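You operate a simulated robot arm through the tools that you are given. There is no shell and no other tool. Be economical: measure what you need, move in short steps, check, and stop when the job is done.

You run a simulated robot arm. Do the job below in one go: nothing can be reset, and whatever is moved stays where it is left.

TASK
Pull-test the teal strap, put it in the tray that the dial names and reset the tester.
Fine: one stroke of the load lever, hands out of the yellow line; let the lever come back up before the strap comes out; press reset once, after the stroke.

It is judged by the outcome, as a careful person would: the job done as asked, and still so three seconds after it is handed in. It fails if anything else is knocked over, pushed out of place, dropped, spilled or broken.

THE ROBOT
A 7-joint arm with a fingered hand on a trunk, on a base that drives. Base frame: it is fixed to the floor where the robot stands at the start and does not move with it; the origin is under the middle of the robot, x ahead of it, y to its left, z up. Lengths are in cm, angles in degrees, forces in N, time in s.
Its first joint turns from -166.0 to 166.0 degrees. Places, roughly: load lever [40, -30, 90]; reset key [40, -20, 80]; sound tray [70, -10, 80]; strap tester [50, -20, 80]; weak tray [70, -30, 80]. Payload 4.7 kg.
The TCP is the grasp point between the finger pads, 3.6 cm short of the fingertips. In the tool frame z runs along the fingers and y along their closing line. Largest opening 12 cm; the body of the gripper starts 4.2 cm behind the TCP. The gripper is a hand of 5 fingers: y runs from the thumb to the fingers, the wrist lies at [-1.8, -12.2, -21] in the tool frame, and closing takes about 1.5 s.
Orientation is told as [roll, pitch, yaw] about the base's x, y, z axes, in that order, counted from this pose: with the fingers straight down and the wrist toward the robot, the tool's x, y and z point along [0, 1, 0], [1, 0, 0] and [0, 0, -1] of the base frame.

THE INTERFACE
- The arm moves only by the tool send_rows. Its argument "motion" is a list of rows, each a list of 3 entries, a list of its own where there are three numbers: the turn, a rotation vector about the tool's x, y, z in degrees, then the shift along the tool's x, y, z in m, then the opening, from 0 (shut) to 1 (fully open). In form: [[[rx, ry, rz], [x, y, z], grip], ...]. A call has 1 to 10 rows; each row shifts and turns the commanded pose from where the row before left it, along the tool's axes as they then stand. A row lasts 0.2 s, in which the tool goes at most 5 cm and 8.6 degrees; a call with a longer step from one row to the next is refused whole, and so is a gripper value outside its range. A pose out of reach is approached as far as the arm can. The call stops where the force on the tool passes 40 N (or 10 N more than at its start, if that is more) or the arm is blocked; 0.2 s more then pass. The fingers move at their own pace (about 4.5 cm/s each) and stop on an object; they squeeze with about 25 N. The grip force told is the motor's: it shows also when the fingers shut on nothing. Time passes only in rows, and 0.2 s behind the last, so rows that do not move let the fingers close. The reply holds the time, the measured pose of the TCP, the force on the tool along the base axes, the opening and the grip force, in the units named above and with some noise, with the torque about the TCP (base axes, N m) and any sound that the robot's microphone picked up, and new pictures: "pictures" is both (left out), scene, wrist or none.
- Cameras (640 x 400 px; columns grow to the right, rows downward): "scene" is now at [-24.11, 9.3, 124.9]; the picture's right is [0.01, -1.00, 0.00], its down [-0.28, -0.00, -0.96] and it looks along [0.96, 0.01, -0.28] (base axes); focal length 278 px, centre (320, 200). "wrist" rides on the gripper at [7.3, -9.1, -14.3] in the tool frame; the picture's right is [-0.80, 0.28, -0.53], its down [-0.53, -0.73, 0.42] and it looks along [-0.27, 0.62, 0.74] (tool axes); focal length 234 px, centre (320, 200). There is no depth. A picture from a camera that has moved, and an enlarged one, comes with that camera's place and axes in the base frame and with its lens. The place of the scene camera against the robot may be out by one fixed shift of up to 1.8 cm in any direction.
- roll_base(legs): drives the robot by 1 to 6 legs, each [ahead, turn to the left] in cm and degrees, along the robot's own axes; the way and the turn of a leg run together, so that a leg with both is an arc; at most 150 cm and 180 degrees a leg. The arm and the cameras ride along, it lands a little off, and it stops where it bumps. It gives what a move gives, and a new picture of the scene camera.
- preshape(shape): the hand has 5 fingers and takes this shape, open, in about a second: jaw (thumb against the fingers, like two jaws); tri (thumb and two fingers); tip (a fingertip pinch); poke (one finger out to press); point (the index stretched); flat (the hand flat); cup (the hand cupped); fist (a fist). The gripper value then closes the fingers along that shape, each until it touches; the sizes above hold for jaw. It gives what a move gives, with no picture.
- pan_tilt(pan, tilt): turns the head with the scene camera to pan (to the left, within 143 degrees either way) and tilt (down, from -29 to 69), counted from straight ahead of the robot. It gives what a move gives, and a new picture of the scene camera.
- inspect(camera, box): a new picture of the part [left, top, right, bottom] of that camera's present view, enlarged. No time passes.
- hand_in(): hands the job in; it is judged then, once.

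Work in short steps. Places have to be worked out from the pictures, the camera data and where the tool is seen: move nearer, look again, correct. Check each grasp and each placing, and mend what went wrong. You have 120 turns and 260 pictures in all, those below and enlarged ones among them. Open the gripper and draw the arm clear of the work before you hand the job in, unless the task says otherwise; then end with one line.

The tools are called after ">>>" as a command line: name --argument value ..., lists and objects as JSON in quotes. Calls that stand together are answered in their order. send_rows: Moves the arm, as the interface text tells. Its arguments: {"type":"object","properties":{"motion":{"type":"array","items":{"type":"array"}},"pictures":{"type":"string","enum":["both","scene","wrist","none"]}},"required":["motion"]} The other tools are called the same way: preshape (shape) gives the hand a shape; roll_base (legs) drives the base; pan_tilt (pan, tilt) turns the head that bears the scene camera; inspect (camera, box) takes an enlarged picture of a part of a camera's view; hand_in () hands the job in.

At the start:

```text
t: 0.0
position: [62.72, -8.36, 115.66]
tcp_rot: [0.0, 0.0, 0.1]
ft_force: [0.0, 0.1, 0.1]
ft_torque: [-0.01, 0.03, -0.01]
grip_width: 11.96
finger_force: 0.1
shape: jaw
robot x, y, heading: [0.19, 0.31, -0.1]
head pan, tilt: [0.9, 16.1]
```

scene: 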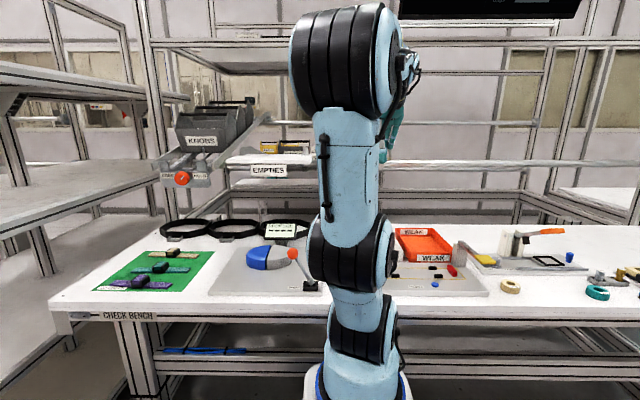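
wrist: 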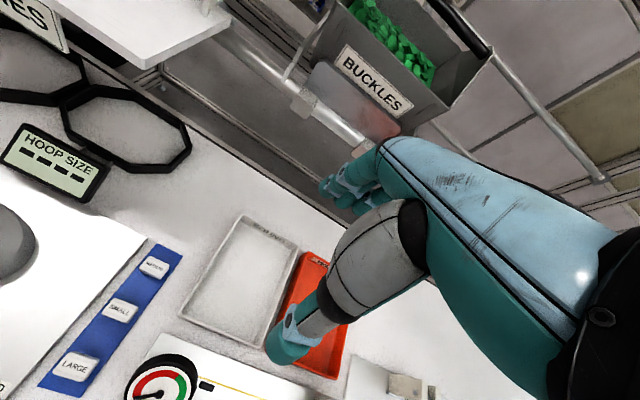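

The arm blocks the tester in the scene view. I'll tilt the head and look to the right at the tester area.

>>> pan_tilt --pan -25 --tilt 30

>>> inspect --camera "scene" --box '[160, 60, 480, 260]'

```text
t: 0.9
position: [62.85, -8.41, 115.67]
tcp_rot: [0.0, -0.1, 0.0]
ft_force: [0.2, -0.7, -0.2]
ft_torque: [0.01, 0.0, 0.01]
grip_width: 11.99
finger_force: 0.1
shape: jaw
robot x, y, heading: [-0.3, -0.1, 0.0]
head pan, tilt: [-25.0, 30.0]
camera scene: at [-25.25, 5.35, 122.66], right [-0.42, -0.91, 0.0], down [-0.45, 0.21, -0.87], along [0.79, -0.37, -0.5], focal length 278 px, centre (320, 200)
```

scene: 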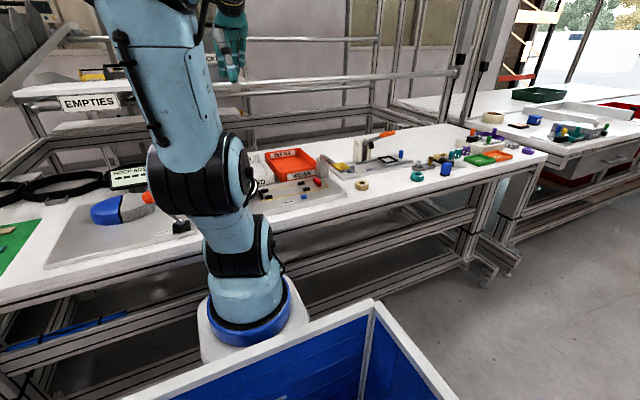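

```text
2.00 times, centred on (320, 160) of scene
camera zoom: at [-25.25, 5.35, 122.66], right [-0.42, -0.91, 0.0], down [-0.45, 0.21, -0.87], along [0.79, -0.37, -0.5], focal length 555 px, centre (320, 280)
```

zoom: 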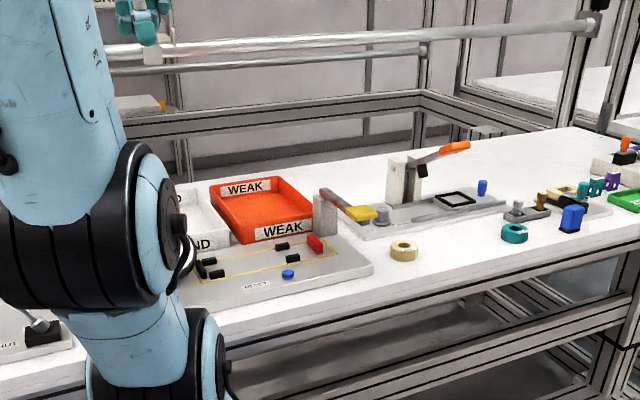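

I see the tester: plate with yellow line, black pegs, blue key, a grey post with a red end. Straps may be the ones on the green mat, so I'll look closer at both.

>>> inspect --camera "scene" --box '[230, 130, 350, 220]'

>>> inspect --camera "wrist" --box '[0, 200, 320, 400]'

>>> pan_tilt --pan 25 --tilt 30

>>> inspect --camera "scene" --box '[160, 100, 480, 300]'

```text
4.44 times, centred on (290, 175) of scene
camera zoom: at [-25.25, 5.35, 122.66], right [-0.42, -0.91, 0.0], down [-0.45, 0.21, -0.87], along [0.79, -0.37, -0.5], focal length 1234 px, centre (453, 311)
```

zoom: 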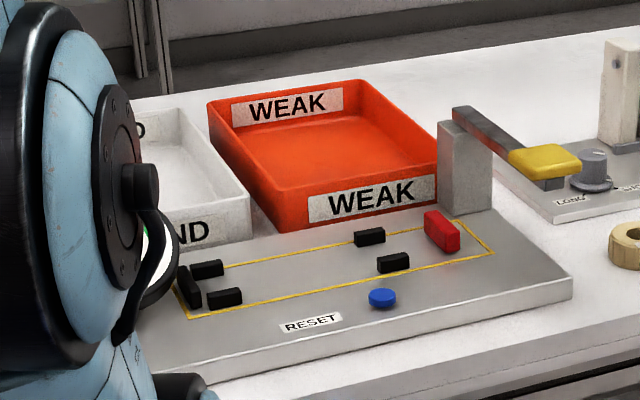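

```text
2.00 times, centred on (160, 300) of wrist
camera zoom: at [53.72, -1.1, 130.13], right [0.28, -0.8, 0.53], down [-0.73, -0.53, -0.42], along [0.62, -0.27, -0.74], focal length 468 px, centre (640, 0)
```

zoom: 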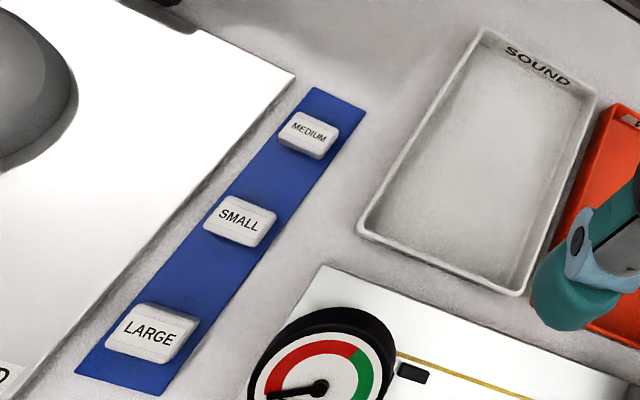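

```text
t: 2.1
position: [62.81, -8.42, 115.77]
tcp_rot: [0.1, -0.1, 0.0]
ft_force: [0.5, 0.1, 0.0]
ft_torque: [0.0, -0.01, -0.04]
grip_width: 11.93
finger_force: 0.0
shape: jaw
robot x, y, heading: [-0.1, 0.08, 0.2]
head pan, tilt: [25.0, 30.0]
camera scene: at [-25.25, 12.98, 122.66], right [0.42, -0.91, 0.0], down [-0.45, -0.21, -0.87], along [0.79, 0.37, -0.5], focal length 278 px, centre (320, 200)
```

scene: 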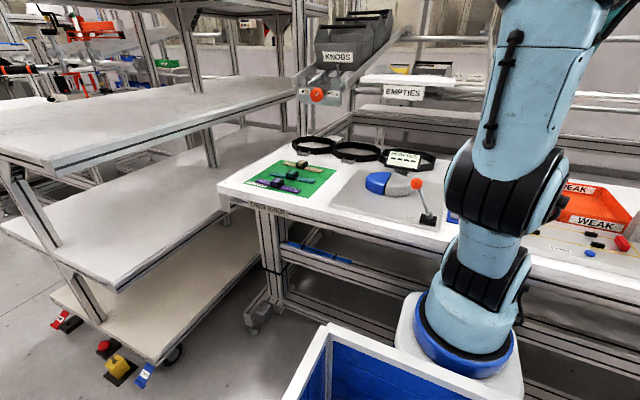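

```text
2.00 times, centred on (320, 200) of scene
camera zoom: at [-25.25, 12.98, 122.66], right [0.42, -0.91, 0.0], down [-0.45, -0.21, -0.87], along [0.79, 0.37, -0.5], focal length 555 px, centre (320, 200)
```

zoom: 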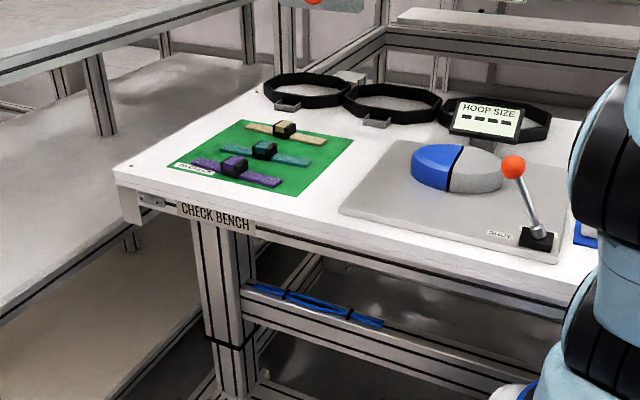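

The teal strap is the middle one on the green mat, roughly [52, 60], lying along y. The lever's yellow paddle is near [38, -31, 92], the strap channel runs along y at x≈49.5. I'll move toward the strap, staying high.

>>> send_rows --motion '[[[0, 0, 0], [0, -0.04, 0], 1], [[0, 0, 0], [0.03, -0.03, 0.01], 1], [[0, 0, 0], [0.045, -0.015, 0], 1], [[0, 0, 0], [0.045, -0.01, 0], 1], [[0, 0, 0], [0.045, -0.01, 0], 1], [[0, 0, 0], [0.045, 0, 0], 1], [[0, 0, 0], [0.045, 0, 0], 1]]' --pictures "both"

```text
t: 3.7
position: [52.45, 16.98, 114.76]
tcp_rot: [0.0, -0.1, -0.1]
ft_force: [0.4, -1.0, 0.0]
ft_torque: [0.05, -0.03, 0.03]
grip_width: 12.01
finger_force: 0.1
shape: jaw
robot x, y, heading: [0.2, -0.1, -0.2]
head pan, tilt: [25.0, 30.0]
camera scene: at [-25.28, 12.98, 122.66], right [0.42, -0.91, 0.0], down [-0.45, -0.21, -0.87], along [0.79, 0.37, -0.5], focal length 278 px, centre (320, 200)
camera wrist: at [43.28, 24.4, 129.26], right [0.28, -0.8, 0.53], down [-0.73, -0.53, -0.43], along [0.62, -0.27, -0.74], focal length 234 px, centre (320, 200)
```

scene: 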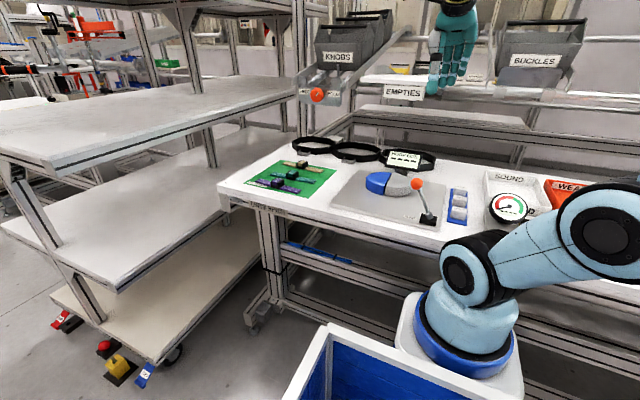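
wrist: 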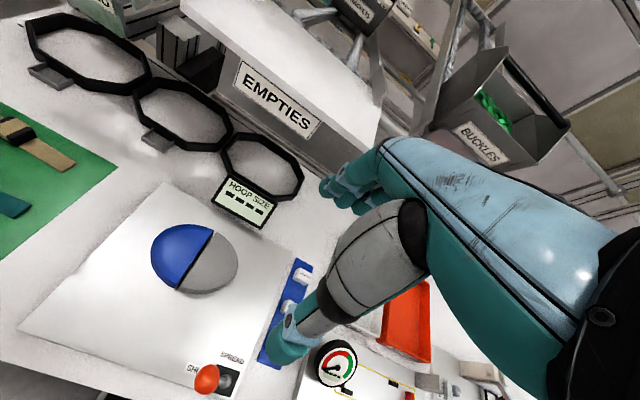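

Clear of obstacles; bins sit farther back. Continue to above the strap.

>>> send_rows --motion '[[[0, 0, 0], [0.045, 0, 0], 1], [[0, 0, 0], [0.045, 0, 0], 1], [[0, 0, 0], [0.045, 0, 0.01], 1], [[0, 0, 0], [0.045, 0, 0.01], 1], [[0, 0, 0], [0.045, 0, 0.01], 1], [[0, 0, 0], [0.045, 0, 0.02], 1], [[0, 0, 0], [0.045, 0, 0.02], 1], [[0, 0, 0], [0.045, 0, 0.02], 1], [[0, 0, 0], [0.045, 0, 0.02], 1]]' --pictures "both"

```text
t: 5.7
position: [52.34, 57.57, 103.97]
tcp_rot: [0.0, -0.1, -0.1]
ft_force: [0.2, -1.2, 2.1]
ft_torque: [0.07, -0.01, 0.02]
grip_width: 11.97
finger_force: 0.1
shape: jaw
robot x, y, heading: [-0.19, 0.61, 0.0]
head pan, tilt: [25.0, 30.0]
camera scene: at [-25.27, 12.97, 122.66], right [0.42, -0.91, 0.0], down [-0.45, -0.21, -0.87], along [0.79, 0.37, -0.5], focal length 278 px, centre (320, 200)
camera wrist: at [43.25, 65.0, 118.35], right [0.28, -0.81, 0.52], down [-0.73, -0.53, -0.43], along [0.62, -0.27, -0.74], focal length 234 px, centre (320, 200)
```

scene: 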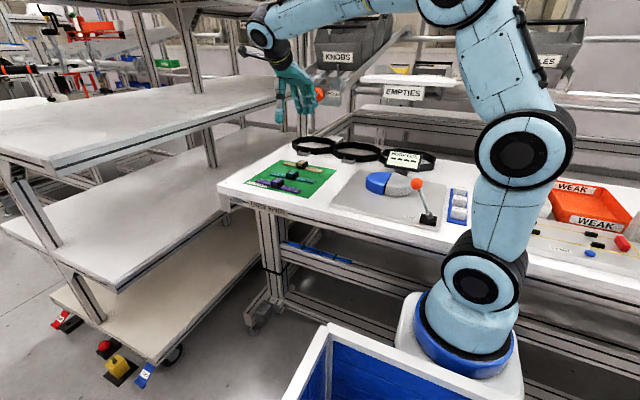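
wrist: 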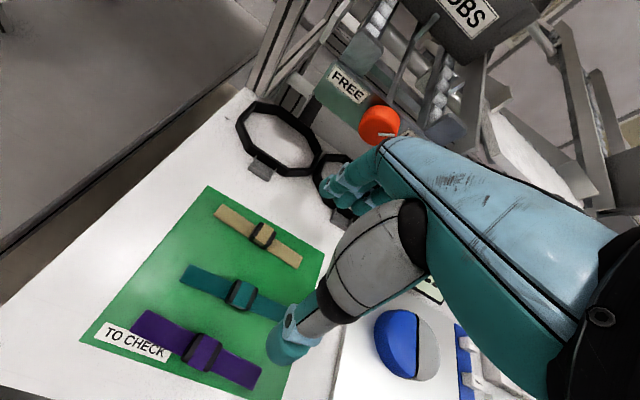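

Buckle appears near [51.1, 58]. I'll zoom to judge the strap's yaw and dimensions.

>>> inspect --camera "wrist" --box '[120, 220, 320, 345]'

>>> inspect --camera "scene" --box '[240, 145, 350, 205]'

```text
3.20 times, centred on (220, 282) of wrist
camera zoom: at [43.25, 65.0, 118.35], right [0.28, -0.81, 0.52], down [-0.73, -0.53, -0.43], along [0.62, -0.27, -0.74], focal length 749 px, centre (640, -64)
```

zoom: 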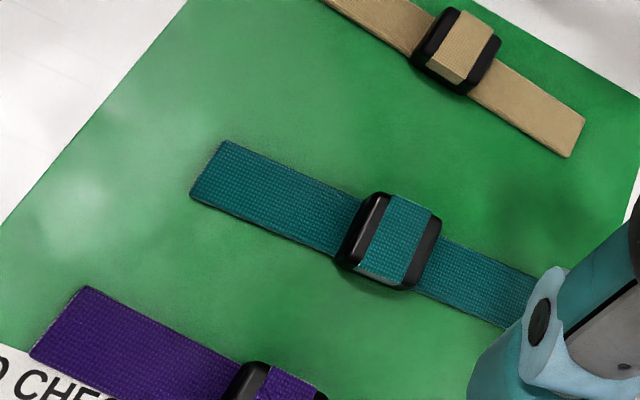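

```text
5.82 times, centred on (295, 175) of scene
camera zoom: at [-25.27, 12.97, 122.66], right [0.42, -0.91, 0.0], down [-0.45, -0.21, -0.87], along [0.79, 0.37, -0.5], focal length 1615 px, centre (466, 346)
```

zoom: 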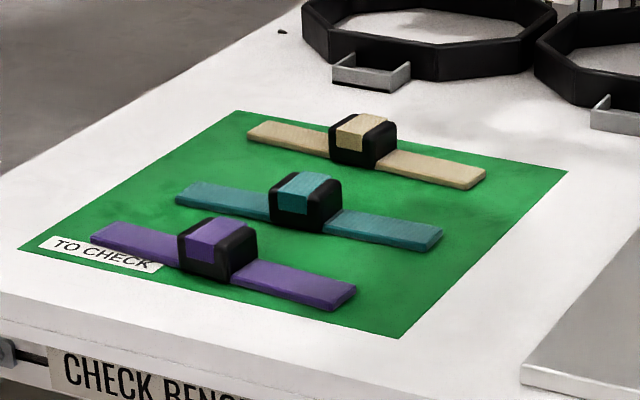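

Buckle centre is about [51.0, 57.7], neighbours 7–9 cm away, so I'll come down with a reduced opening and look again.

>>> send_rows --motion '[[[0, 0, -2], [0.001, -0.013, 0.01], 0.55], [[0, 0, 0], [0, 0, 0.03], 0.55], [[0, 0, 0], [0, 0, 0.03], 0.55], [[0, 0, 0], [0, 0, 0.03], 0.55], [[0, 0, 0], [0, 0, 0.02], 0.55], [[0, 0, 0], [0, 0, 0], 0.55]]' --pictures "both"

>>> inspect --camera "scene" --box '[220, 100, 380, 210]'

```text
t: 7.1
position: [51.09, 57.66, 91.61]
tcp_rot: [0.0, 0.1, 2.0]
ft_force: [-0.6, -0.1, -0.4]
ft_torque: [-0.01, -0.01, 0.01]
grip_width: 6.64
finger_force: 0.1
shape: jaw
robot x, y, heading: [-0.04, 0.18, 0.2]
head pan, tilt: [25.0, 30.0]
camera scene: at [-25.25, 13.0, 122.66], right [0.42, -0.91, 0.0], down [-0.45, -0.21, -0.87], along [0.78, 0.37, -0.5], focal length 278 px, centre (320, 200)
camera wrist: at [41.67, 64.77, 105.96], right [0.31, -0.79, 0.53], down [-0.71, -0.56, -0.42], along [0.63, -0.24, -0.74], focal length 234 px, centre (320, 200)
```

scene: 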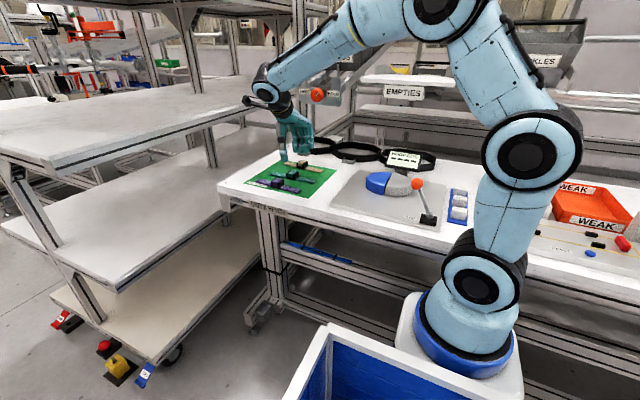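
wrist: 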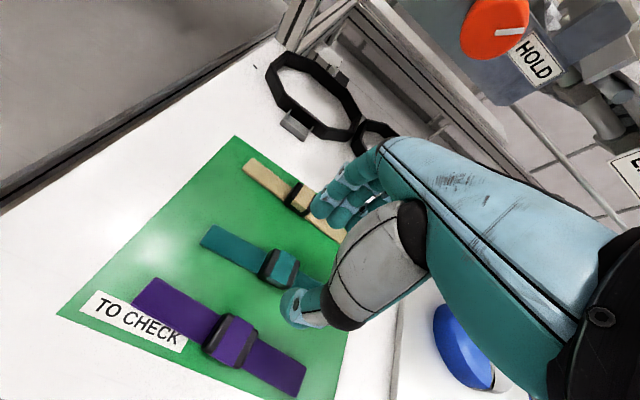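

```text
3.64 times, centred on (300, 155) of scene
camera zoom: at [-25.25, 13.0, 122.66], right [0.42, -0.91, 0.0], down [-0.45, -0.21, -0.87], along [0.78, 0.37, -0.5], focal length 1009 px, centre (393, 364)
```

zoom: 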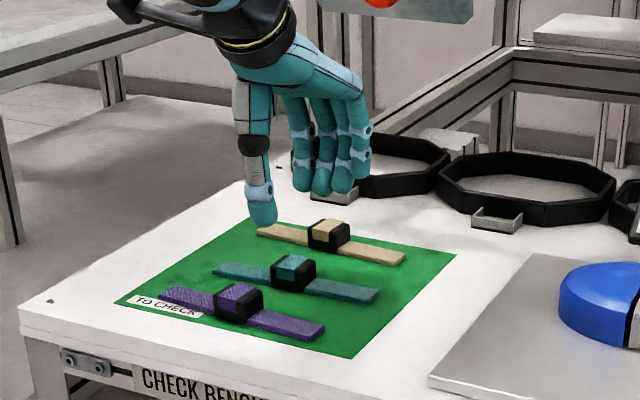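

Refined buckle centre: about [50.8, 58.0]. Descend with small opening to z≈84.6.

>>> send_rows --motion '[[[0, 0, 0], [0.003, -0.003, 0.02], 0.53], [[0, 0, 0], [0, 0, 0.02], 0.53], [[0, 0, 0], [0, 0, 0.015], 0.53], [[0, 0, 0], [0, 0, 0.012], 0.53], [[0, 0, 0], [0, 0, 0], 0.53]]' --pictures "both"

>>> inspect --camera "scene" --box '[230, 120, 360, 210]'

>>> inspect --camera "wrist" --box '[180, 150, 400, 350]'

```text
t: 8.3
position: [50.86, 58.01, 84.95]
tcp_rot: [-0.1, 0.0, 1.9]
ft_force: [0.0, -0.2, -0.7]
ft_torque: [0.03, -0.05, -0.05]
grip_width: 6.42
finger_force: 0.0
shape: jaw
robot x, y, heading: [-0.05, -0.23, -0.0]
head pan, tilt: [25.0, 30.0]
camera scene: at [-25.25, 13.0, 122.66], right [0.42, -0.91, 0.0], down [-0.45, -0.21, -0.87], along [0.78, 0.37, -0.5], focal length 278 px, centre (320, 200)
camera wrist: at [41.46, 65.03, 99.41], right [0.31, -0.79, 0.53], down [-0.71, -0.56, -0.42], along [0.63, -0.25, -0.74], focal length 234 px, centre (320, 200)
```

scene: 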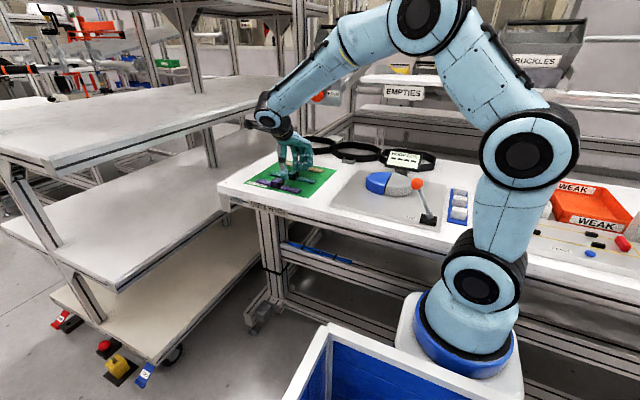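
wrist: 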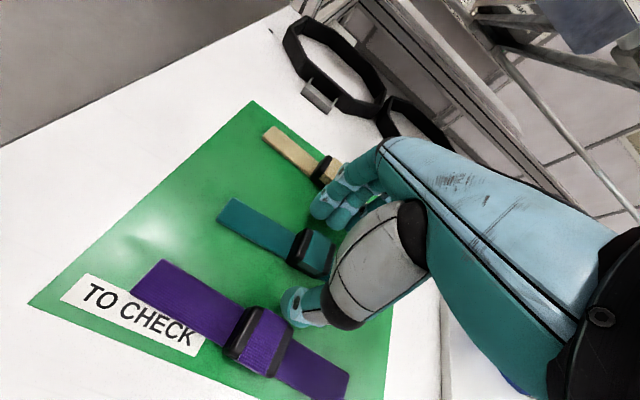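

```text
4.44 times, centred on (295, 165) of scene
camera zoom: at [-25.25, 13.0, 122.66], right [0.42, -0.91, 0.0], down [-0.45, -0.21, -0.87], along [0.78, 0.37, -0.5], focal length 1234 px, centre (431, 356)
```

zoom: 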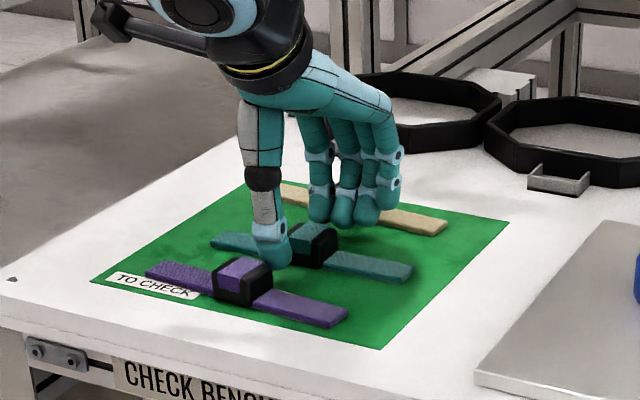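

```text
2.00 times, centred on (290, 250) of wrist
camera zoom: at [41.46, 65.03, 99.41], right [0.31, -0.79, 0.53], down [-0.71, -0.56, -0.42], along [0.63, -0.25, -0.74], focal length 468 px, centre (380, 100)
```

zoom: 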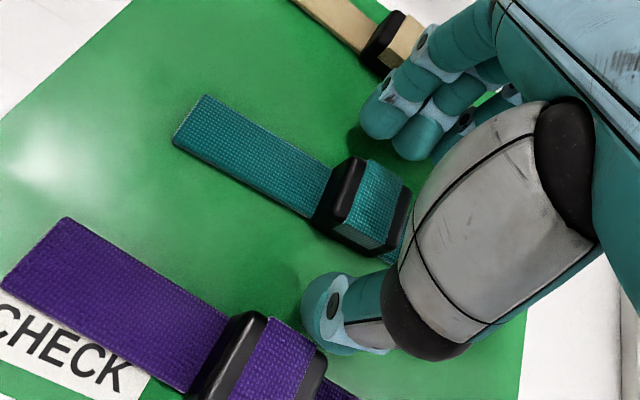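

Thumb and fingers straddle the teal buckle. Down another 0.5 cm and close.

>>> send_rows --motion '[[[0, 0, 0], [0, 0, 0.005], 0.5], [[0, 0, 0], [0, 0, 0], 0.3], [[0, 0, 0], [0, 0, 0], 0.2], [[0, 0, 0], [0, 0, 0], 0], [[0, 0, 0], [0, 0, 0], 0], [[0, 0, 0], [0, 0, 0], 0], [[0, 0, 0], [0, 0, 0], 0], [[0, 0, 0], [0, 0, 0], 0]]' --pictures "wrist"

>>> inspect --camera "scene" --box '[230, 120, 360, 210]'

```text
t: 10.1
position: [50.68, 57.98, 84.51]
tcp_rot: [0.0, 0.0, 2.1]
ft_force: [-1.0, 0.0, -0.5]
ft_torque: [0.01, 0.01, 0.01]
grip_width: 2.76
finger_force: 24.9
shape: jaw
robot x, y, heading: [0.15, 0.24, 0.2]
head pan, tilt: [25.0, 30.0]
camera wrist: at [41.44, 64.94, 98.91], right [0.31, -0.79, 0.53], down [-0.71, -0.56, -0.42], along [0.63, -0.25, -0.74], focal length 234 px, centre (320, 200)
```

wrist: 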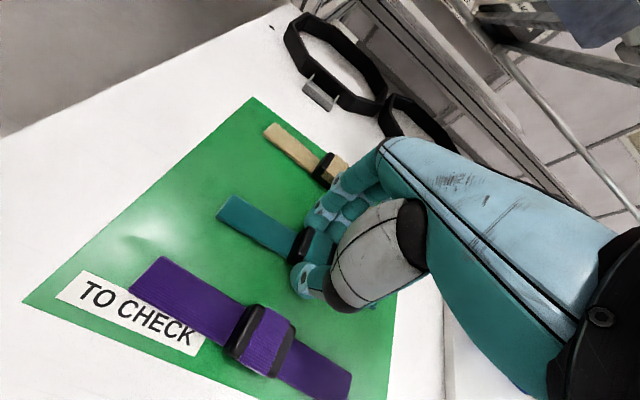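

```text
4.44 times, centred on (295, 165) of scene
camera zoom: at [-25.25, 13.0, 122.66], right [0.42, -0.91, 0.0], down [-0.45, -0.21, -0.87], along [0.78, 0.37, -0.5], focal length 1234 px, centre (431, 356)
```

zoom: 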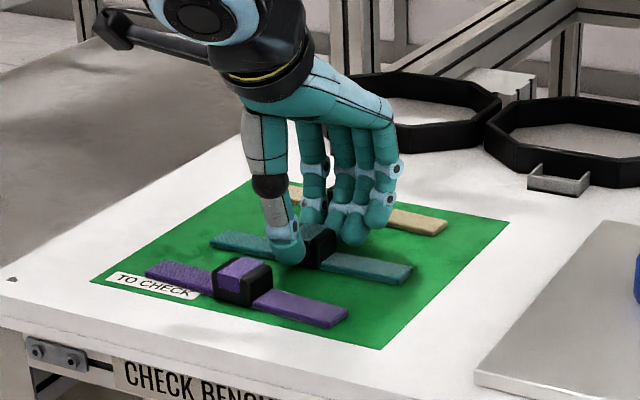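

Gripped (2.8 cm wide, 25 N). Lift straight up and check.

>>> send_rows --motion '[[[0, 0, 0], [0, 0, -0.01], 0], [[0, 0, 0], [0, 0, -0.03], 0], [[0, 0, 0], [0, 0, -0.04], 0], [[0, 0, 0], [0, 0, -0.04], 0], [[0, 0, 0], [0, 0, -0.04], 0], [[0, 0, 0], [0, 0, -0.04], 0]]' --pictures "wrist"

>>> inspect --camera "scene" --box '[230, 80, 360, 210]'

```text
t: 11.5
position: [50.64, 57.9, 104.45]
tcp_rot: [-0.1, 0.1, 2.0]
ft_force: [0.1, 0.6, -0.5]
ft_torque: [-0.01, -0.01, 0.0]
grip_width: 2.7
finger_force: 24.4
shape: jaw
robot x, y, heading: [-0.44, -0.04, 0.2]
head pan, tilt: [25.0, 30.0]
camera wrist: at [41.3, 64.94, 118.86], right [0.31, -0.79, 0.53], down [-0.71, -0.56, -0.42], along [0.63, -0.25, -0.74], focal length 234 px, centre (320, 200)
```

wrist: 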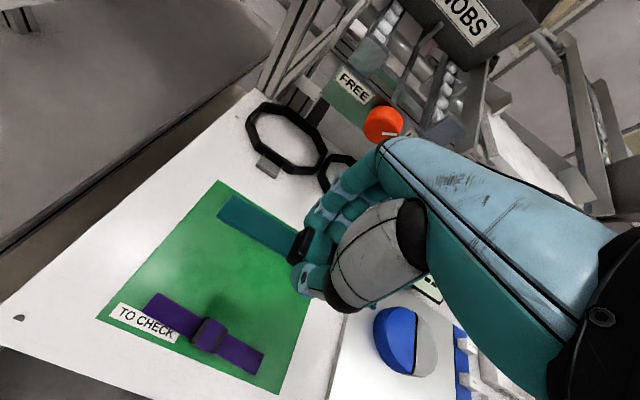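

```text
3.08 times, centred on (295, 145) of scene
camera zoom: at [-25.24, 13.02, 122.66], right [0.42, -0.91, 0.0], down [-0.45, -0.21, -0.87], along [0.78, 0.37, -0.5], focal length 854 px, centre (397, 369)
```

zoom: 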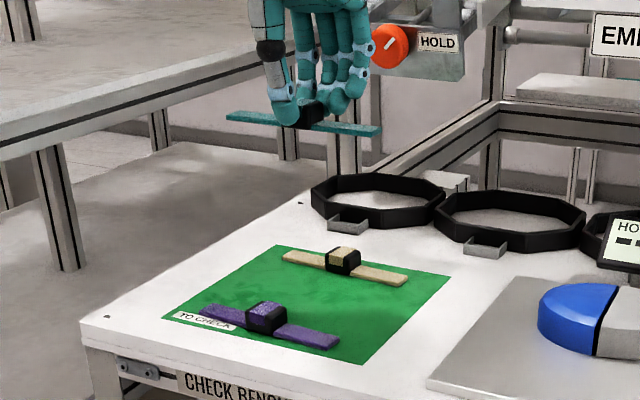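

Held level. Travel toward the tester at height, stopping at y≈-3 for a look.

>>> send_rows --motion '[[[0, 0, 0], [-0.03, 0, -0.01], 0], [[0, 0, 0], [-0.045, 0, -0.01], 0], [[0, 0, 0], [-0.045, 0, -0.01], 0], [[0, 0, 0], [-0.045, 0, -0.01], 0], [[0, 0, 0], [-0.045, 0, -0.01], 0], [[0, 0, 0], [-0.045, 0, 0], 0], [[0, 0, 0], [-0.045, 0, 0], 0], [[0, 0, 0], [-0.045, 0, 0], 0]]' --pictures "none"

>>> send_rows --motion '[[[0, 0, 0], [-0.045, 0, 0], 0], [[0, 0, 0], [-0.045, 0, 0], 0], [[0, 0, 0], [-0.045, 0, 0], 0], [[0, 0, 0], [-0.045, 0, 0], 0], [[0, 0, 0], [-0.045, 0, 0], 0], [[0, 0, 0], [-0.03, 0, 0], 0]]' --pictures "wrist"

>>> pan_tilt --pan -15 --tilt 30

```text
t: 13.3
position: [51.98, 23.36, 109.45]
tcp_rot: [-0.1, 0.1, 2.1]
ft_force: [0.7, 1.0, -1.4]
ft_torque: [-0.04, 0.02, 0.01]
grip_width: 2.75
finger_force: 25.2
shape: jaw
robot x, y, heading: [-0.21, 0.1, 0.1]
head pan, tilt: [25.0, 30.0]
```

```text
t: 14.7
position: [52.78, -1.91, 109.47]
tcp_rot: [0.0, 0.0, 2.0]
ft_force: [-0.1, 0.5, -1.2]
ft_torque: [-0.02, -0.03, 0.0]
grip_width: 2.78
finger_force: 25.5
shape: jaw
robot x, y, heading: [-0.04, 0.25, -0.0]
head pan, tilt: [25.0, 30.0]
camera wrist: at [43.52, 5.08, 123.98], right [0.31, -0.79, 0.52], down [-0.71, -0.56, -0.43], along [0.63, -0.24, -0.74], focal length 234 px, centre (320, 200)
```

wrist: 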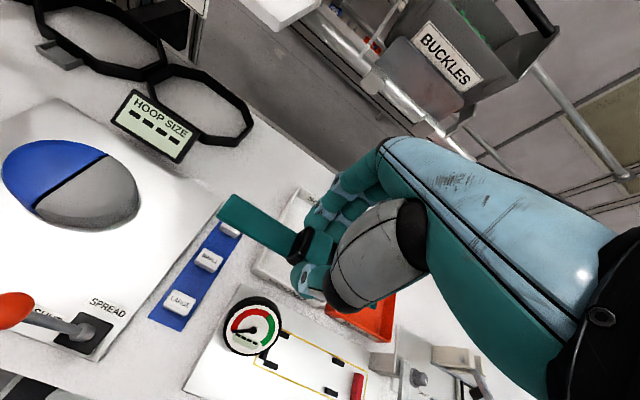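

```text
t: 15.8
position: [52.77, -1.8, 109.59]
tcp_rot: [-0.1, 0.0, 2.0]
ft_force: [-0.1, 0.1, -0.4]
ft_torque: [0.0, -0.01, 0.0]
grip_width: 2.77
finger_force: 24.8
shape: jaw
robot x, y, heading: [0.22, 0.15, 0.2]
head pan, tilt: [-15.0, 30.0]
camera scene: at [-24.71, 6.83, 122.66], right [-0.26, -0.97, 0.0], down [-0.48, 0.13, -0.87], along [0.84, -0.22, -0.5], focal length 278 px, centre (320, 200)
```

scene: 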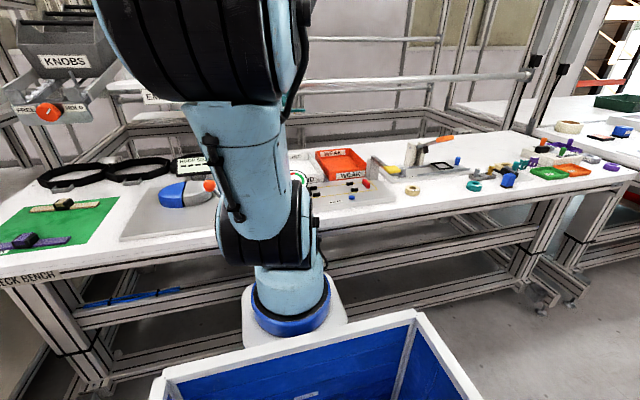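

Zoom the wrist view on the tester plate.

>>> inspect --camera "wrist" --box '[180, 280, 400, 400]'

>>> inspect --camera "scene" --box '[280, 130, 420, 220]'

```text
2.91 times, centred on (290, 340) of wrist
camera zoom: at [43.52, 5.14, 123.97], right [0.31, -0.79, 0.53], down [-0.71, -0.56, -0.42], along [0.63, -0.24, -0.74], focal length 681 px, centre (407, -207)
```

zoom: 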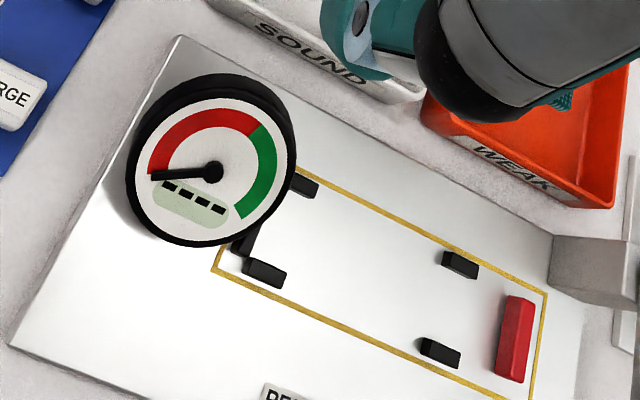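

```text
4.44 times, centred on (350, 175) of scene
camera zoom: at [-24.71, 6.83, 122.66], right [-0.26, -0.97, 0.0], down [-0.48, 0.13, -0.87], along [0.84, -0.22, -0.5], focal length 1234 px, centre (187, 311)
```

zoom: 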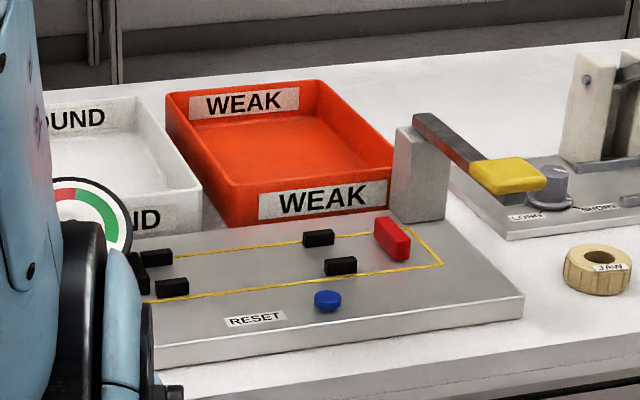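

Channel centre comes out at x≈48.1, peg pairs at y≈-11.8 and -23.4, red jaw near y≈-27.4, gauge near [49,-5,88]. I'll move above the channel for a view of the end stop.

>>> send_rows --motion '[[[0, 0, 2], [-0.04, -0.02, 0], 0], [[0, 0, 0], [-0.045, -0.02, 0], 0], [[0, 0, 0], [-0.045, -0.006, 0], 0], [[0, 0, 0], [-0.04, 0, 0], 0], [[0, 0, 0], [0, 0, 0], 0]]' --pictures "wrist"

>>> inspect --camera "wrist" --box '[80, 200, 400, 400]'

```text
t: 16.9
position: [48.18, -18.89, 109.43]
tcp_rot: [-0.1, 0.1, 0.0]
ft_force: [-0.5, 0.7, -0.1]
ft_torque: [-0.02, 0.03, -0.01]
grip_width: 2.76
finger_force: 24.9
shape: jaw
robot x, y, heading: [-0.36, -0.26, 0.1]
head pan, tilt: [-15.0, 30.0]
camera wrist: at [39.01, -11.64, 123.95], right [0.28, -0.8, 0.53], down [-0.73, -0.53, -0.42], along [0.62, -0.27, -0.74], focal length 234 px, centre (320, 200)
```

wrist: 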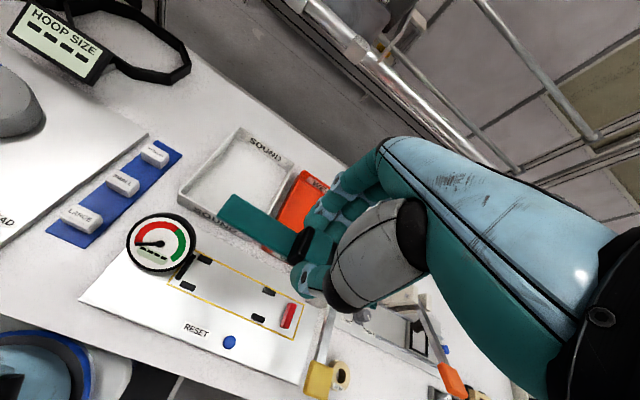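

```text
2.00 times, centred on (240, 300) of wrist
camera zoom: at [39.01, -11.64, 123.95], right [0.28, -0.8, 0.53], down [-0.73, -0.53, -0.42], along [0.62, -0.27, -0.74], focal length 468 px, centre (480, 0)
```

zoom: 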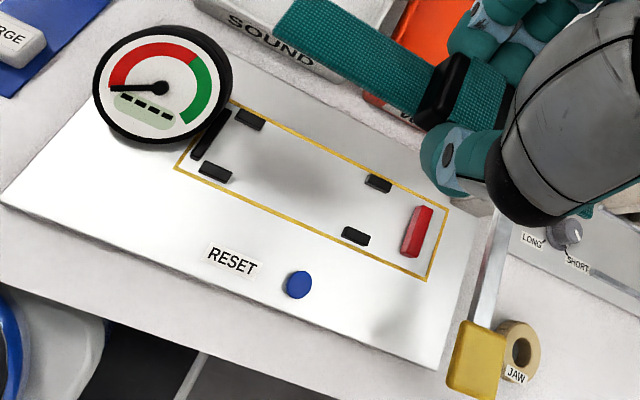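

>>> inspect --camera "wrist" --box '[150, 230, 310, 350]'

```text
3.33 times, centred on (230, 290) of wrist
camera zoom: at [39.01, -11.64, 123.95], right [0.28, -0.8, 0.53], down [-0.73, -0.53, -0.42], along [0.62, -0.27, -0.74], focal length 781 px, centre (620, -100)
```

zoom: 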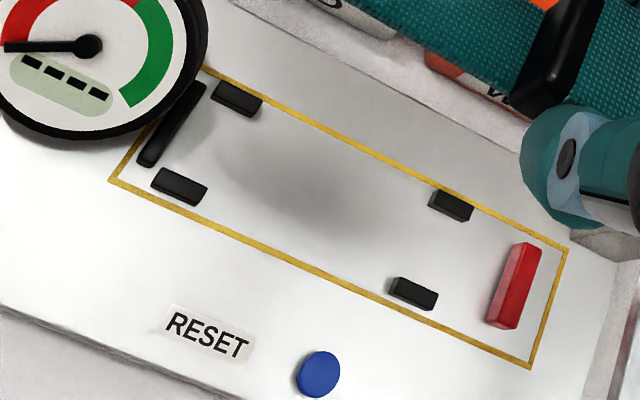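

The ring and little fingers of the jaw shape extend toward -y and would hit the peg pair when lowered. I'll take the strap back to the mat and re-grip it with a narrower shape, higher up on the buckle.

>>> send_rows --motion '[[[0, 0, 0], [0.045, 0.005, 0], 0], [[0, 0, 0], [0.048, 0.005, 0], 0], [[0, 0, 0], [0.048, 0.005, 0], 0], [[0, 0, 0], [0.048, 0.005, 0], 0], [[0, 0, 0], [0.048, 0.005, 0], 0], [[0, 0, 0], [0.048, 0, 0], 0], [[0, 0, 0], [0.048, 0, 0], 0], [[0, 0, 0], [0.048, 0, 0], 0], [[0, 0, 0], [0.048, 0, 0], 0], [[0, 0, 0], [0.048, 0, 0], 0]]' --pictures "none"

>>> send_rows --motion '[[[0, 0, 0], [0.048, 0, 0], 0], [[0, 0, 0], [0.048, 0, 0], 0], [[0, 0, 0], [0.048, 0, 0], 0], [[0, 0, 0], [0.048, 0, 0], 0], [[0, 0, 0], [0.048, 0, 0], 0], [[0, 0, 0], [0.048, 0, 0], 0], [[0, 0, 0], [0, 0, 0.02], 0], [[0, 0, 0], [0, 0, 0.04], 0]]' --pictures "none"

>>> pan_tilt --pan 25 --tilt 30

```text
t: 19.1
position: [50.74, 28.68, 109.33]
tcp_rot: [0.1, 0.1, -0.1]
ft_force: [-0.4, -1.2, -0.5]
ft_torque: [0.05, -0.02, 0.02]
grip_width: 2.74
finger_force: 25.5
shape: jaw
robot x, y, heading: [0.15, -0.01, -0.2]
head pan, tilt: [-15.0, 30.0]
```

```text
t: 20.9
position: [50.74, 57.51, 103.65]
tcp_rot: [-0.1, 0.0, 0.0]
ft_force: [0.2, 0.7, 0.3]
ft_torque: [0.02, -0.01, -0.03]
grip_width: 2.74
finger_force: 25.3
shape: jaw
robot x, y, heading: [0.02, -0.33, 0.1]
head pan, tilt: [-15.0, 30.0]
```

```text
t: 22.0
position: [50.86, 57.5, 103.6]
tcp_rot: [0.0, -0.1, 0.0]
ft_force: [0.9, -1.3, 0.2]
ft_torque: [0.0, 0.02, -0.01]
grip_width: 2.72
finger_force: 24.9
shape: jaw
robot x, y, heading: [0.01, -0.02, -0.0]
head pan, tilt: [25.0, 30.0]
camera scene: at [-25.25, 13.0, 122.66], right [0.42, -0.91, 0.0], down [-0.45, -0.21, -0.87], along [0.79, 0.37, -0.5], focal length 278 px, centre (320, 200)
```

scene: 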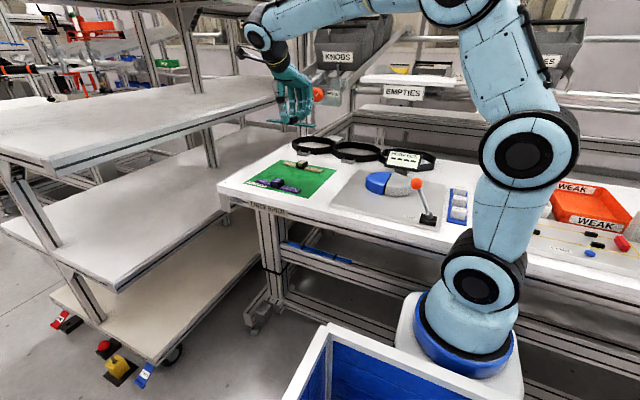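

Above the strap's old place. Lower to contact and release with a small opening.

>>> send_rows --motion '[[[0, 0, 0], [0.004, 0.003, 0.03], 0], [[0, 0, 0], [0, 0, 0.045], 0], [[0, 0, 0], [0, 0, 0.045], 0], [[0, 0, 0], [0, 0, 0.035], 0], [[0, 0, 0], [0, 0, 0.02], 0], [[0, 0, 0], [0, 0, 0.013], 0], [[0, 0, 0], [0, 0, 0.002], 0], [[0, 0, 0], [0, 0, 0], 0]]' --pictures "none"

>>> inspect --camera "scene" --box '[230, 120, 360, 210]'

```text
t: 23.8
position: [51.32, 57.91, 84.44]
tcp_rot: [0.0, -0.1, 0.0]
ft_force: [-0.7, -0.7, 2.6]
ft_torque: [-0.02, -0.04, -0.02]
grip_width: 2.73
finger_force: 25.2
shape: jaw
robot x, y, heading: [0.01, 0.06, -0.1]
head pan, tilt: [25.0, 30.0]
```

```text
4.44 times, centred on (295, 165) of scene
camera zoom: at [-25.26, 13.0, 122.66], right [0.42, -0.91, 0.0], down [-0.45, -0.21, -0.87], along [0.78, 0.37, -0.5], focal length 1234 px, centre (431, 356)
```

zoom: 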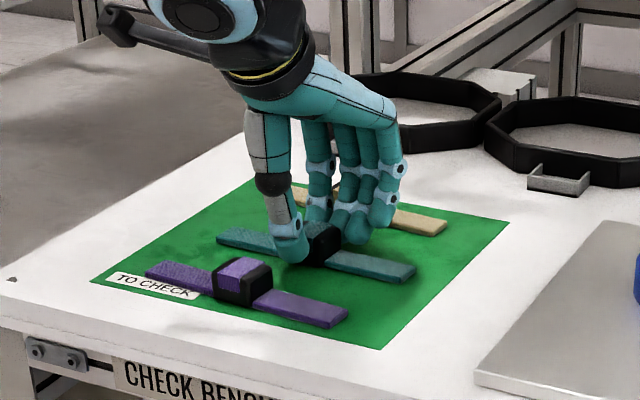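

Strap touches the mat. Open partly and rise straight up.

>>> send_rows --motion '[[[0, 0, 0], [0, 0, 0], 0.3], [[0, 0, 0], [0, 0, 0], 0.4], [[0, 0, 0], [0, 0, 0], 0.45], [[0, 0, 0], [0, 0, 0], 0.5], [[0, 0, 0], [0, 0, -0.02], 0.5], [[0, 0, 0], [0, 0, -0.04], 0.5], [[0, 0, 0], [0, 0, -0.04], 0.5]]' --pictures "none"

>>> preshape --shape "tip"

>>> inspect --camera "scene" --box '[220, 100, 380, 210]'

>>> inspect --camera "wrist" --box '[80, 100, 480, 400]'

```text
t: 25.4
position: [50.99, 58.05, 94.54]
tcp_rot: [-0.2, 0.0, 0.1]
ft_force: [0.3, 0.2, 0.2]
ft_torque: [0.0, 0.0, 0.01]
grip_width: 5.96
finger_force: 0.2
shape: jaw
robot x, y, heading: [-0.05, 0.08, -0.1]
head pan, tilt: [25.0, 30.0]
```

```text
t: 26.3
position: [50.88, 58.04, 94.55]
tcp_rot: [0.0, 0.0, 0.0]
ft_force: [0.9, -0.3, 0.1]
ft_torque: [0.01, -0.01, -0.03]
grip_width: 12.0
finger_force: 0.1
shape: tip
robot x, y, heading: [-0.03, -0.44, -0.1]
head pan, tilt: [25.0, 30.0]
```

```text
3.64 times, centred on (300, 155) of scene
camera zoom: at [-25.25, 13.0, 122.66], right [0.42, -0.91, 0.0], down [-0.45, -0.21, -0.87], along [0.78, 0.37, -0.5], focal length 1009 px, centre (393, 364)
```

zoom: 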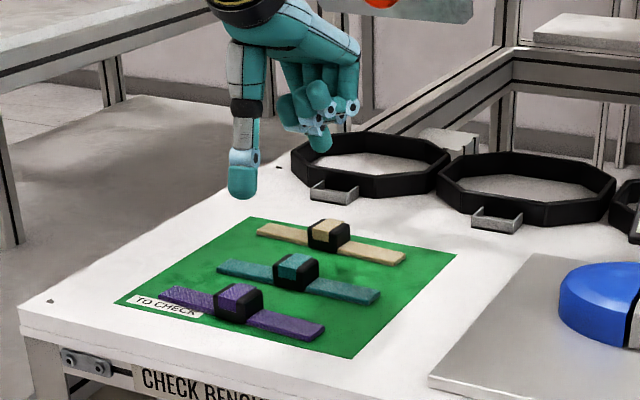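

```text
1.33 times, centred on (280, 250) of wrist
camera zoom: at [41.96, 65.29, 108.98], right [0.28, -0.8, 0.53], down [-0.73, -0.53, -0.42], along [0.62, -0.27, -0.74], focal length 312 px, centre (373, 133)
```

zoom: 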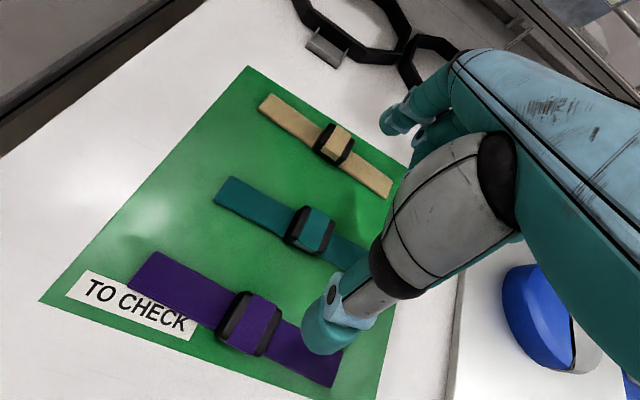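

Tip shape leaves only thumb and index down. Narrow the opening, descend partway, check.

>>> send_rows --motion '[[[0, 0, 0], [0, 0, 0], 0.5], [[0, 0, 0], [0, 0, 0], 0.5], [[0, 0, 0], [0, 0, 0], 0.5], [[0, 0, 0], [0, 0, 0.02], 0.5], [[0, 0, 0], [0, 0, 0.03], 0.5], [[0, 0, 0], [0, 0, 0.015], 0.5], [[0, 0, 0], [0, 0, 0], 0.5]]' --pictures "none"

>>> inspect --camera "scene" --box '[230, 120, 360, 210]'

>>> inspect --camera "wrist" --box '[180, 150, 400, 350]'

```text
t: 27.9
position: [51.07, 57.84, 87.97]
tcp_rot: [0.0, 0.0, 0.1]
ft_force: [0.1, -0.4, 0.0]
ft_torque: [0.0, 0.02, 0.03]
grip_width: 6.06
finger_force: 0.0
shape: tip
robot x, y, heading: [-0.2, -0.14, -0.2]
head pan, tilt: [25.0, 30.0]
```

```text
4.44 times, centred on (295, 165) of scene
camera zoom: at [-25.25, 13.0, 122.66], right [0.42, -0.91, 0.0], down [-0.45, -0.21, -0.87], along [0.78, 0.37, -0.5], focal length 1234 px, centre (431, 356)
```

zoom: 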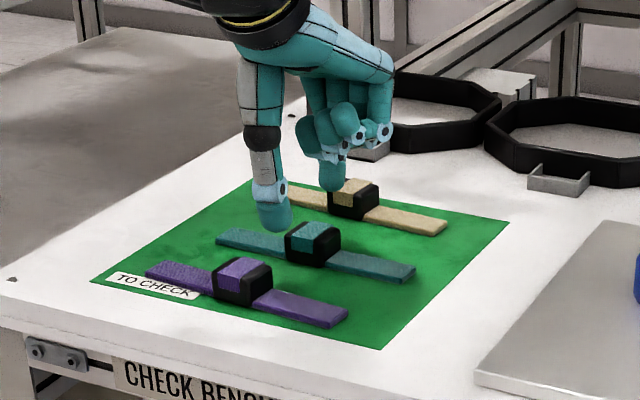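

```text
2.00 times, centred on (290, 250) of wrist
camera zoom: at [41.97, 65.21, 102.36], right [0.28, -0.8, 0.53], down [-0.73, -0.53, -0.42], along [0.62, -0.27, -0.74], focal length 468 px, centre (380, 100)
```

zoom: 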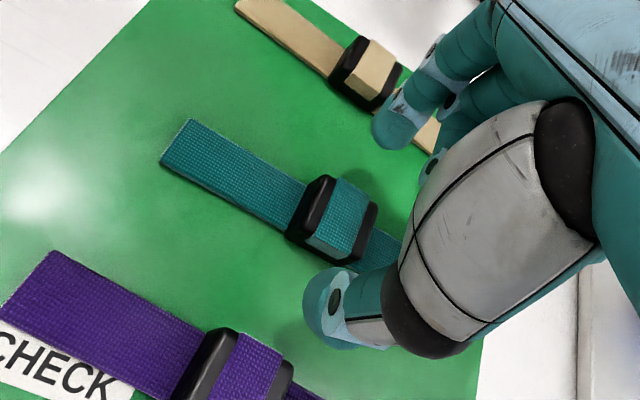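

Aligned. Down to z≈85.2 and pinch.

>>> send_rows --motion '[[[0, 0, 0], [0, 0, 0.018], 0.5], [[0, 0, 0], [0, 0, 0.01], 0.5], [[0, 0, 0], [0, 0, 0], 0.3], [[0, 0, 0], [0, 0, 0], 0.15], [[0, 0, 0], [0, 0, 0], 0], [[0, 0, 0], [0, 0, 0], 0], [[0, 0, 0], [0, 0, 0], 0], [[0, 0, 0], [0, 0, 0], 0]]' --pictures "none"

>>> send_rows --motion '[[[0, 0, 0], [0, 0, -0.01], 0], [[0, 0, 0], [0, 0, -0.02], 0], [[0, 0, 0], [0, 0, -0.04], 0], [[0, 0, 0], [0, 0, -0.04], 0], [[0, 0, 0], [0, 0, -0.04], 0]]' --pictures "wrist"

>>> inspect --camera "scene" --box '[230, 100, 360, 190]'

```text
t: 29.7
position: [51.17, 57.92, 85.24]
tcp_rot: [0.1, 0.1, -0.1]
ft_force: [0.2, -0.7, 0.0]
ft_torque: [0.0, 0.01, -0.01]
grip_width: 2.74
finger_force: 24.9
shape: tip
robot x, y, heading: [0.05, 0.21, 0.3]
head pan, tilt: [25.0, 30.0]
```

```text
t: 30.9
position: [51.1, 57.99, 100.01]
tcp_rot: [-0.2, 0.2, 0.0]
ft_force: [-0.4, 0.3, -1.4]
ft_torque: [-0.01, 0.0, -0.03]
grip_width: 2.73
finger_force: 24.7
shape: tip
robot x, y, heading: [0.03, 0.03, 0.2]
head pan, tilt: [25.0, 30.0]
camera wrist: at [42.1, 65.3, 114.47], right [0.28, -0.8, 0.53], down [-0.73, -0.53, -0.42], along [0.62, -0.27, -0.74], focal length 234 px, centre (320, 200)
```

wrist: 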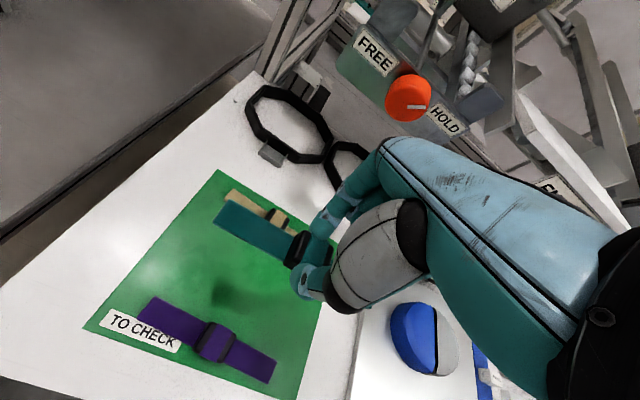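

```text
4.44 times, centred on (295, 145) of scene
camera zoom: at [-25.24, 13.02, 122.66], right [0.42, -0.91, 0.0], down [-0.45, -0.21, -0.87], along [0.78, 0.37, -0.5], focal length 1234 px, centre (431, 444)
```

zoom: 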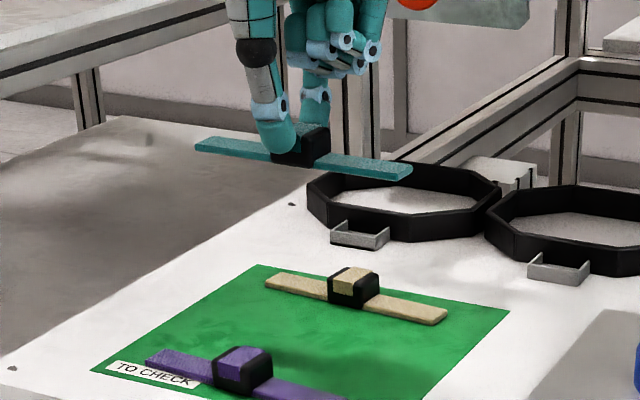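

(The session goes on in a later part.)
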